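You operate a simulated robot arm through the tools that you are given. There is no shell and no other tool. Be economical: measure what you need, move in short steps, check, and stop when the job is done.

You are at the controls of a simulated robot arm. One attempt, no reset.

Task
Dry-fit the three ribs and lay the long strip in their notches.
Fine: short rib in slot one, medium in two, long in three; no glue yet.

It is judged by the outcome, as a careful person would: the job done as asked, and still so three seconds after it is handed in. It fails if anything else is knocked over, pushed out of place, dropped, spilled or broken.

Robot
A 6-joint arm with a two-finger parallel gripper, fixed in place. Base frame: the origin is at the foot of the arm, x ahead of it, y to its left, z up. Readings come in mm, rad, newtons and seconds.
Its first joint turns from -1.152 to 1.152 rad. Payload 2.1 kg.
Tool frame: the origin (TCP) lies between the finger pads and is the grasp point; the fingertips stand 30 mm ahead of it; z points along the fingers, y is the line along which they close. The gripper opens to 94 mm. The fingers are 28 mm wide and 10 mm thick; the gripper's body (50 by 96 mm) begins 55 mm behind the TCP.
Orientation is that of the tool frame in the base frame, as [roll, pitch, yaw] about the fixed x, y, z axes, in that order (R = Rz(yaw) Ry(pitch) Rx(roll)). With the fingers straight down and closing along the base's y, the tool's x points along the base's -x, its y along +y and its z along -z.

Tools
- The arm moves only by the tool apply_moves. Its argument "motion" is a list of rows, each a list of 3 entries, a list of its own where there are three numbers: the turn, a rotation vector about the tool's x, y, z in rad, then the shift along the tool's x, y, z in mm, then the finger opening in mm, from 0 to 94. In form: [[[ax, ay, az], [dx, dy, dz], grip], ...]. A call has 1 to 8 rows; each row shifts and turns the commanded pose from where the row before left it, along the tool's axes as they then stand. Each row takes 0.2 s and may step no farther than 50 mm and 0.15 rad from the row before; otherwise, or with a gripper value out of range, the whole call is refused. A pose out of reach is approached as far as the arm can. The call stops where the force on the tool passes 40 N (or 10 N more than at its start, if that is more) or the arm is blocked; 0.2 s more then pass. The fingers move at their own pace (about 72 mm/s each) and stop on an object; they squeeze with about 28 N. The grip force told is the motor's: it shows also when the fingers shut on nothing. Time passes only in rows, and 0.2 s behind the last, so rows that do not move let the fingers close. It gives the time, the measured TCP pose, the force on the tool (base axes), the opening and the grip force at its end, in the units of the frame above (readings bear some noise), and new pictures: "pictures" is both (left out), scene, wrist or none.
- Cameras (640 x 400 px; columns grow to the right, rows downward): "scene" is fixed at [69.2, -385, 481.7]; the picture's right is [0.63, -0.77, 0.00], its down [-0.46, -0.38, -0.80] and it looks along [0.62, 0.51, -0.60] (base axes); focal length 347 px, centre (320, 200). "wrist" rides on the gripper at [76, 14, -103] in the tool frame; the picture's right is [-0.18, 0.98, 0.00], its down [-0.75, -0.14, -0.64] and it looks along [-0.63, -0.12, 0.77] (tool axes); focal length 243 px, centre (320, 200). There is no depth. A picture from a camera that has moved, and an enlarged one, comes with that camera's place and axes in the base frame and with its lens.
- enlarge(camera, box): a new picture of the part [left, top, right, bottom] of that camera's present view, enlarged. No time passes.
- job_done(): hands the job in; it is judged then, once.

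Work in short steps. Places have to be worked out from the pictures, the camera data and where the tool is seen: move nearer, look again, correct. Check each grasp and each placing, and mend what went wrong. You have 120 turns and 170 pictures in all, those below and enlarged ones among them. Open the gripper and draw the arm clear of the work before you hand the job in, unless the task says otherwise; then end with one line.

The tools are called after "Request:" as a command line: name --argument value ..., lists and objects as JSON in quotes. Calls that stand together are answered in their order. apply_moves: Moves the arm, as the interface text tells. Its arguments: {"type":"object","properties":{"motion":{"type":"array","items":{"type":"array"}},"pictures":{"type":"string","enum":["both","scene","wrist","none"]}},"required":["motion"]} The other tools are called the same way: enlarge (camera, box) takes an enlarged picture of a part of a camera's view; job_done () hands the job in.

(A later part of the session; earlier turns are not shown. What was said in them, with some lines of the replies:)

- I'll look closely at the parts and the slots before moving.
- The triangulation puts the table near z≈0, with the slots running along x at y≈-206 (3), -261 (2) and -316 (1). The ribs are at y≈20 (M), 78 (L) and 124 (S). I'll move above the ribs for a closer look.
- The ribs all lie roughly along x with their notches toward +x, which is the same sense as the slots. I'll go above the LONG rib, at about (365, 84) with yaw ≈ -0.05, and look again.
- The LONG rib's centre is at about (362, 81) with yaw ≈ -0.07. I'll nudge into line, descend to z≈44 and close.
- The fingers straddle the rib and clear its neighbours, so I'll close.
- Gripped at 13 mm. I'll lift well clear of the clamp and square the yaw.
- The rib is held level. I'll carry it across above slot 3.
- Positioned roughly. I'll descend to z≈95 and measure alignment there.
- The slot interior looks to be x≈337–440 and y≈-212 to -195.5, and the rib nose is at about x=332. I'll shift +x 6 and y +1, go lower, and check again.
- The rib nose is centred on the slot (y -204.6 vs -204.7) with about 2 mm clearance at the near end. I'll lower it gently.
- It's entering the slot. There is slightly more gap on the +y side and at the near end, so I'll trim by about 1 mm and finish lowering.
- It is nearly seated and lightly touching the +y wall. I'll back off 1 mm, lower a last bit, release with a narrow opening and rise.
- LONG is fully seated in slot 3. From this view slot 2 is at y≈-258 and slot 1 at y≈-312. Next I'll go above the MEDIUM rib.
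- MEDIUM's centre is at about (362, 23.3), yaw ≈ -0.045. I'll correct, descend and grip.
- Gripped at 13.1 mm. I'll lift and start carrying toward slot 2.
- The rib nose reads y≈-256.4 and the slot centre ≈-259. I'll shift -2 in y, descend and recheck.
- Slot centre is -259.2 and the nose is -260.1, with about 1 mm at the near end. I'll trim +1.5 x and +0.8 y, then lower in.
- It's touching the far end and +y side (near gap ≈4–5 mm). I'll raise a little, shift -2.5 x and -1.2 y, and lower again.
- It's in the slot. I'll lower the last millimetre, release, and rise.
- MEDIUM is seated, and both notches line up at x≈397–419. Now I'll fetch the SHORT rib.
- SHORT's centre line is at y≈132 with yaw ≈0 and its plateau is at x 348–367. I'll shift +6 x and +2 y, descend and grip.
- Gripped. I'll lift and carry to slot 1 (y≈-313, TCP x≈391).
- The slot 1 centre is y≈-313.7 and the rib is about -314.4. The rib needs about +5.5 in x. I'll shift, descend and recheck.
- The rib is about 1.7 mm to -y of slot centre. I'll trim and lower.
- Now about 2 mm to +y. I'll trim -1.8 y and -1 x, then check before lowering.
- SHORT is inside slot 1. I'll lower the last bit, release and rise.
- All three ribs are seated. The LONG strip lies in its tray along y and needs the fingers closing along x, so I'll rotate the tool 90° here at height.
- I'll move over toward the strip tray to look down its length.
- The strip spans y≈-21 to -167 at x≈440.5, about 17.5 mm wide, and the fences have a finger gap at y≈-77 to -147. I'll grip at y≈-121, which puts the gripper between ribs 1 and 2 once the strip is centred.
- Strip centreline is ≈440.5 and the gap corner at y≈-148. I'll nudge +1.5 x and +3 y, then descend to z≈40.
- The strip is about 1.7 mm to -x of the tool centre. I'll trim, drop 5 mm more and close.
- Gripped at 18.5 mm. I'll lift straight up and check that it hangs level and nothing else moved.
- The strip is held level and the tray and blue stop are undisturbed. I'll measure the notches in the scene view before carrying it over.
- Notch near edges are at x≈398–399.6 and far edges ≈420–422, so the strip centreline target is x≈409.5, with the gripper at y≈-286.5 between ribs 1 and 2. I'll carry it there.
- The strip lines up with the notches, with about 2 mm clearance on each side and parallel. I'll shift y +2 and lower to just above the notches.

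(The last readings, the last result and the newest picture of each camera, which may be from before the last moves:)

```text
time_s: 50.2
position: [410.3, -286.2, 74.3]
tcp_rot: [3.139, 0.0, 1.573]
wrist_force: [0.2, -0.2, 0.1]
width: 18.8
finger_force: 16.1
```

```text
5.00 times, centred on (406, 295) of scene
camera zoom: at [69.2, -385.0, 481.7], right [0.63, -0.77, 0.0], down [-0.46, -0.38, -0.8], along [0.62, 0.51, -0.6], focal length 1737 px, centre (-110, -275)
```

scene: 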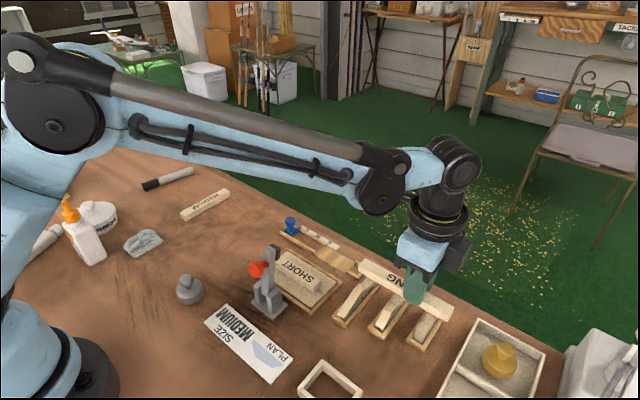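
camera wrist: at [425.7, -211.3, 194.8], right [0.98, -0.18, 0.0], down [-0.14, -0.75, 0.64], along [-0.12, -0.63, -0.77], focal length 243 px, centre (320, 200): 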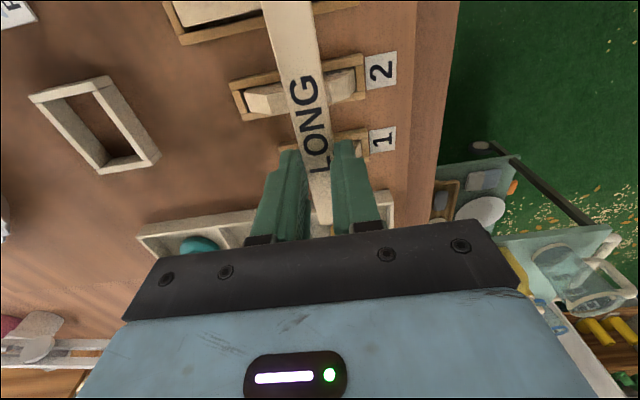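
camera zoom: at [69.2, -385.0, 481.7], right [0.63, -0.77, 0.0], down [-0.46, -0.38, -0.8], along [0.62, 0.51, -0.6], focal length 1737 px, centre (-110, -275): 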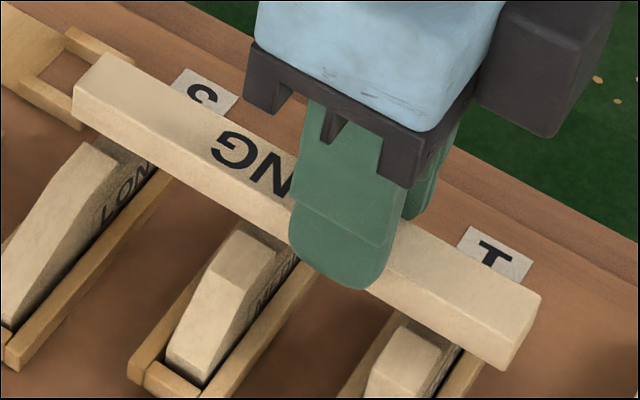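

Slightly more room on the far side, so I'll shift +0.8 x and lower into the notches.

Request:
apply_moves --motion '[[[0, 0, 0], [0, 0.8, 5], 10], [[0, 0, 0], [0, 0, 4], 10], [[0, 0, 0], [0, 0, 3], 10], [[0, 0, 0], [0, 0, 0], 10]]' --pictures "none"

Request:
enlarge --camera "wrist" --box '[265, 50, 425, 170]'

Request:
enlarge --camera "scene" --box '[350, 255, 462, 335]'

```text
time_s: 51.2
position: [411.6, -285.2, 62.0]
tcp_rot: [3.14, 0.0, 1.572]
wrist_force: [1.1, 0.1, 8.9]
width: 18.6
finger_force: 16.1
```

```text
3.33 times, centred on (345, 110) of wrist
camera zoom: at [426.4, -208.6, 165.6], right [0.98, -0.18, 0.0], down [-0.14, -0.75, 0.64], along [-0.12, -0.63, -0.77], focal length 809 px, centre (237, 500)
```

zoom: 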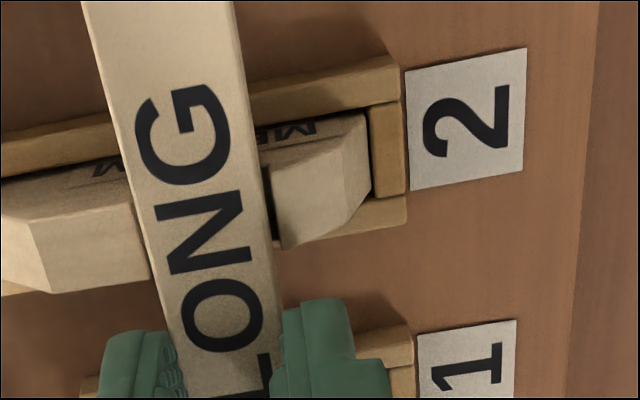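

```text
5.00 times, centred on (406, 295) of scene
camera zoom: at [69.2, -384.9, 481.7], right [0.63, -0.77, 0.0], down [-0.46, -0.38, -0.8], along [0.62, 0.51, -0.6], focal length 1737 px, centre (-110, -275)
```

zoom: 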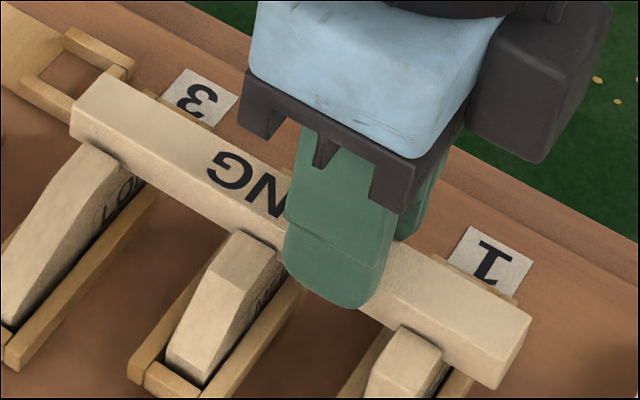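

Vertical contact of about 9 N at z=62. I'll check whether it's in all three notches.

Request:
enlarge --camera "scene" --box '[355, 265, 419, 315]'

Request:
enlarge --camera "scene" --box '[405, 290, 469, 340]'

Request:
enlarge --camera "wrist" --box '[220, 0, 380, 130]'

```text
8.00 times, centred on (387, 290) of scene
camera zoom: at [69.2, -384.9, 481.7], right [0.63, -0.77, 0.0], down [-0.46, -0.38, -0.8], along [0.62, 0.51, -0.6], focal length 2779 px, centre (-216, -520)
```

zoom: 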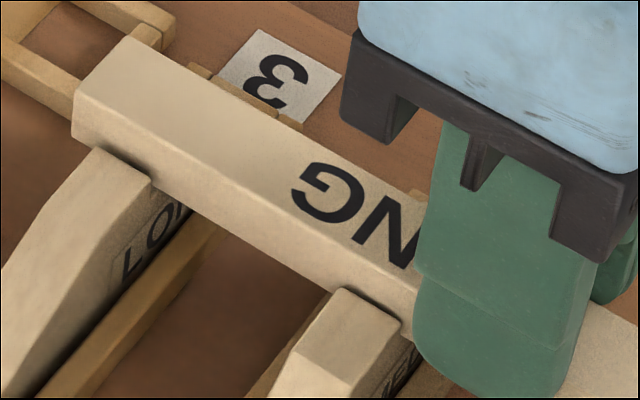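

```text
8.00 times, centred on (437, 315) of scene
camera zoom: at [69.2, -384.9, 481.7], right [0.63, -0.77, 0.0], down [-0.46, -0.38, -0.8], along [0.62, 0.51, -0.6], focal length 2779 px, centre (-616, -720)
```

zoom: 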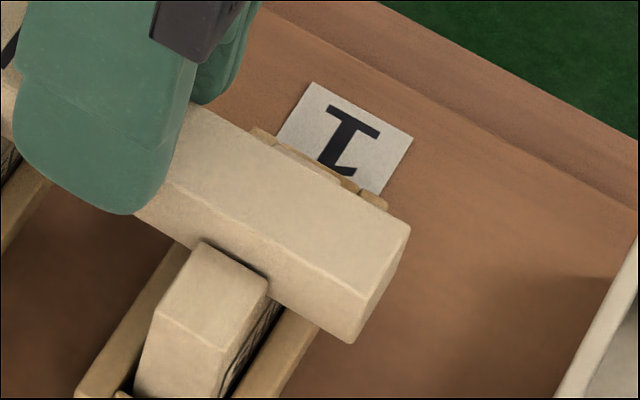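

```text
3.08 times, centred on (300, 65) of wrist
camera zoom: at [426.4, -208.6, 165.6], right [0.98, -0.18, 0.0], down [-0.14, -0.75, 0.64], along [-0.12, -0.63, -0.77], focal length 746 px, centre (382, 615)
```

zoom: 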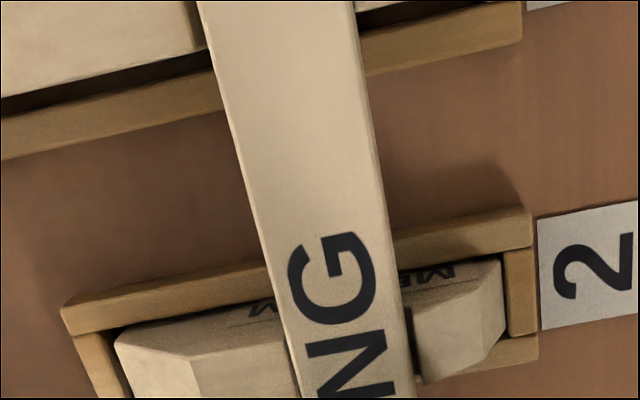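

The plateaus overlap the strip's side face at all three ribs, so it is down in the notches. I'll release gently and look.

Request:
apply_moves --motion '[[[0, 0, 0], [0, 0, 0], 22], [[0, 0, 0], [0, 0, 0], 30], [[0, 0, 0], [0, 0, 0], 30]]' --pictures "scene"

Request:
apply_moves --motion '[[[0, 0, 0], [0, 0, -15], 30], [[0, 0, 0], [0, 0, -35], 30], [[0, 0, 0], [0, 0, -45], 30], [[0, 0, 0], [40, 0, -20], 30], [[0, 0, 0], [40, 0, 0], 30], [[0, 0, 0], [40, 0, 0], 30], [[0, 0, 0], [40, 0, 0], 30], [[0, 0, 0], [0, 0, 0], 30]]'

Request:
enlarge --camera "scene" --box '[330, 240, 474, 350]'

Request:
enlarge --camera "wrist" --box '[200, 40, 440, 220]'

```text
time_s: 52.0
position: [411.3, -284.1, 62.3]
tcp_rot: [3.14, 0.0, 1.574]
wrist_force: [0.4, -0.2, -0.2]
width: 30.0
finger_force: 0.1
```

scene: 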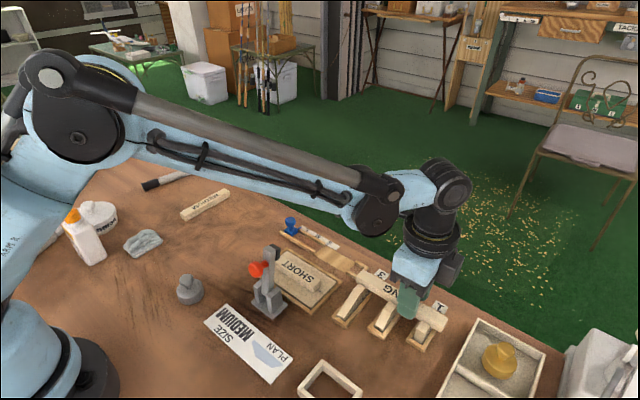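

```text
time_s: 53.8
position: [412.5, -124.1, 177.8]
tcp_rot: [3.14, 0.0, 1.572]
wrist_force: [0.2, 0.9, 0.3]
width: 30.1
finger_force: 0.1
camera wrist: at [428.3, -47.6, 280.4], right [0.98, -0.18, 0.0], down [-0.14, -0.75, 0.64], along [-0.12, -0.63, -0.77], focal length 243 px, centre (320, 200)
```

scene: 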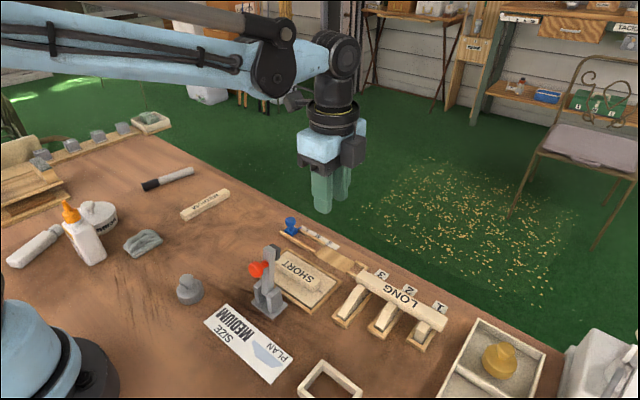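
wrist: 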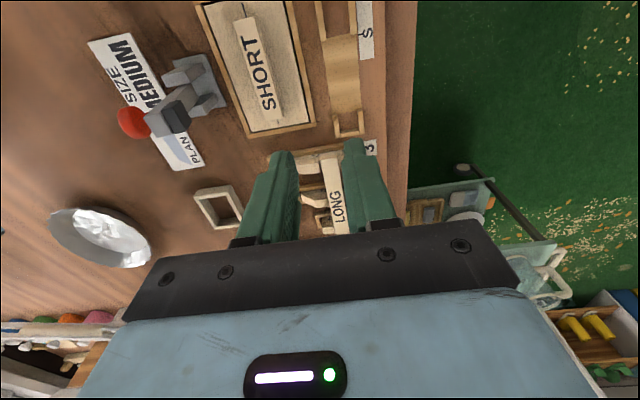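

```text
3.64 times, centred on (402, 295) of scene
camera zoom: at [69.2, -384.9, 481.7], right [0.63, -0.77, 0.0], down [-0.46, -0.38, -0.8], along [0.62, 0.51, -0.6], focal length 1263 px, centre (22, -146)
```

zoom: 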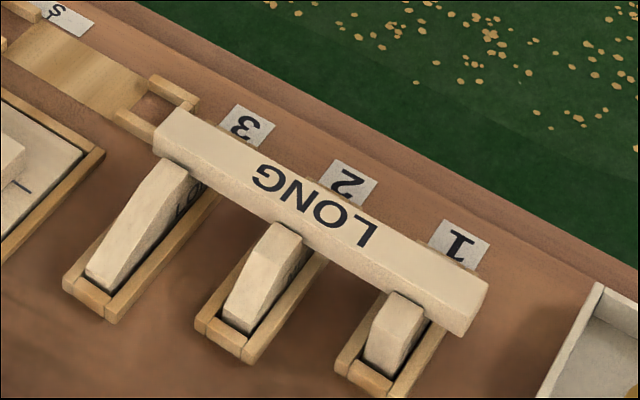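

```text
2.22 times, centred on (320, 130) of wrist
camera zoom: at [428.3, -47.6, 280.4], right [0.98, -0.18, 0.0], down [-0.14, -0.75, 0.64], along [-0.12, -0.63, -0.77], focal length 539 px, centre (320, 356)
```

zoom: 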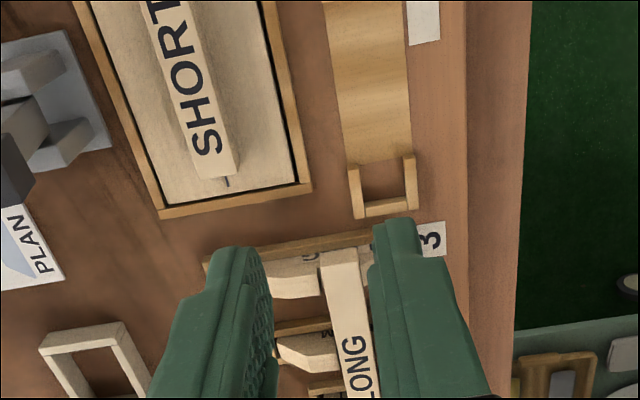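

The strip stayed put. One closer look at both ends to confirm it isn't tilted on a notch edge.

Request:
enlarge --camera "scene" --box '[405, 290, 469, 340]'

Request:
enlarge --camera "scene" --box '[360, 262, 424, 312]'

Request:
enlarge --camera "wrist" --box '[290, 140, 380, 236]'

```text
8.00 times, centred on (437, 315) of scene
camera zoom: at [69.2, -384.9, 481.7], right [0.63, -0.77, 0.0], down [-0.46, -0.38, -0.8], along [0.62, 0.51, -0.6], focal length 2779 px, centre (-616, -720)
```

zoom: 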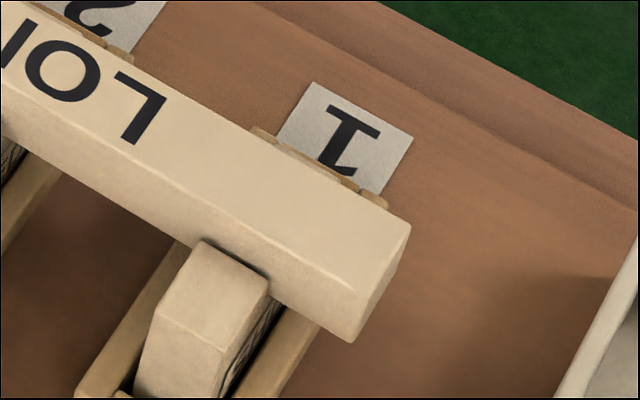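

```text
8.00 times, centred on (392, 287) of scene
camera zoom: at [69.2, -384.9, 481.7], right [0.63, -0.77, 0.0], down [-0.46, -0.38, -0.8], along [0.62, 0.51, -0.6], focal length 2779 px, centre (-256, -496)
```

zoom: 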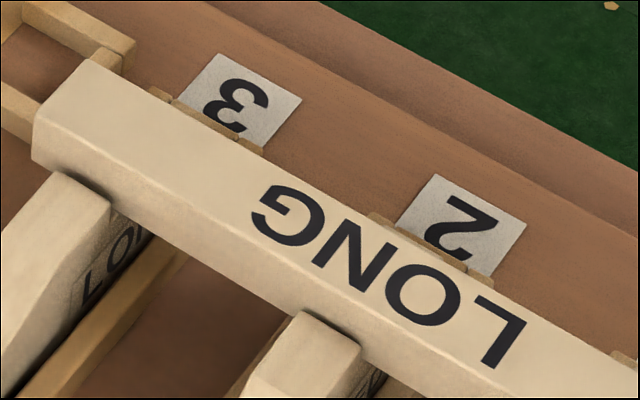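

```text
4.17 times, centred on (335, 188) of wrist
camera zoom: at [428.3, -47.6, 280.4], right [0.98, -0.18, 0.0], down [-0.14, -0.75, 0.64], along [-0.12, -0.63, -0.77], focal length 1011 px, centre (258, 250)
```

zoom: 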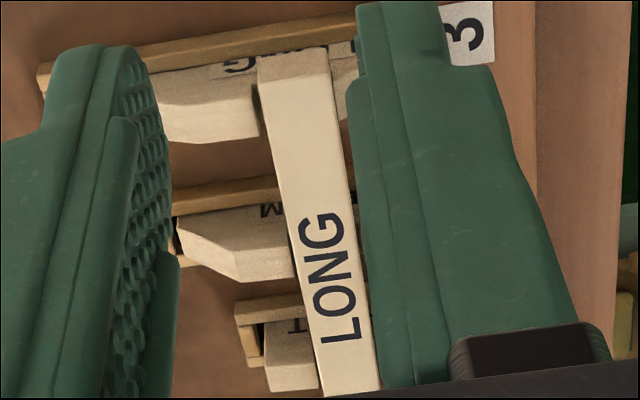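

All three ribs are seated in their slots. The LONG strip lies flat in all three notches, overhanging at both ends, and the arm is clear with the gripper open. Handing in.

Request:
job_done

```text
The job is handed in.
```

The short rib is in slot 1, the medium in slot 2 and the long in slot 3, with the long strip lying across all three notches, no glue used, and nothing else moved that I could see.
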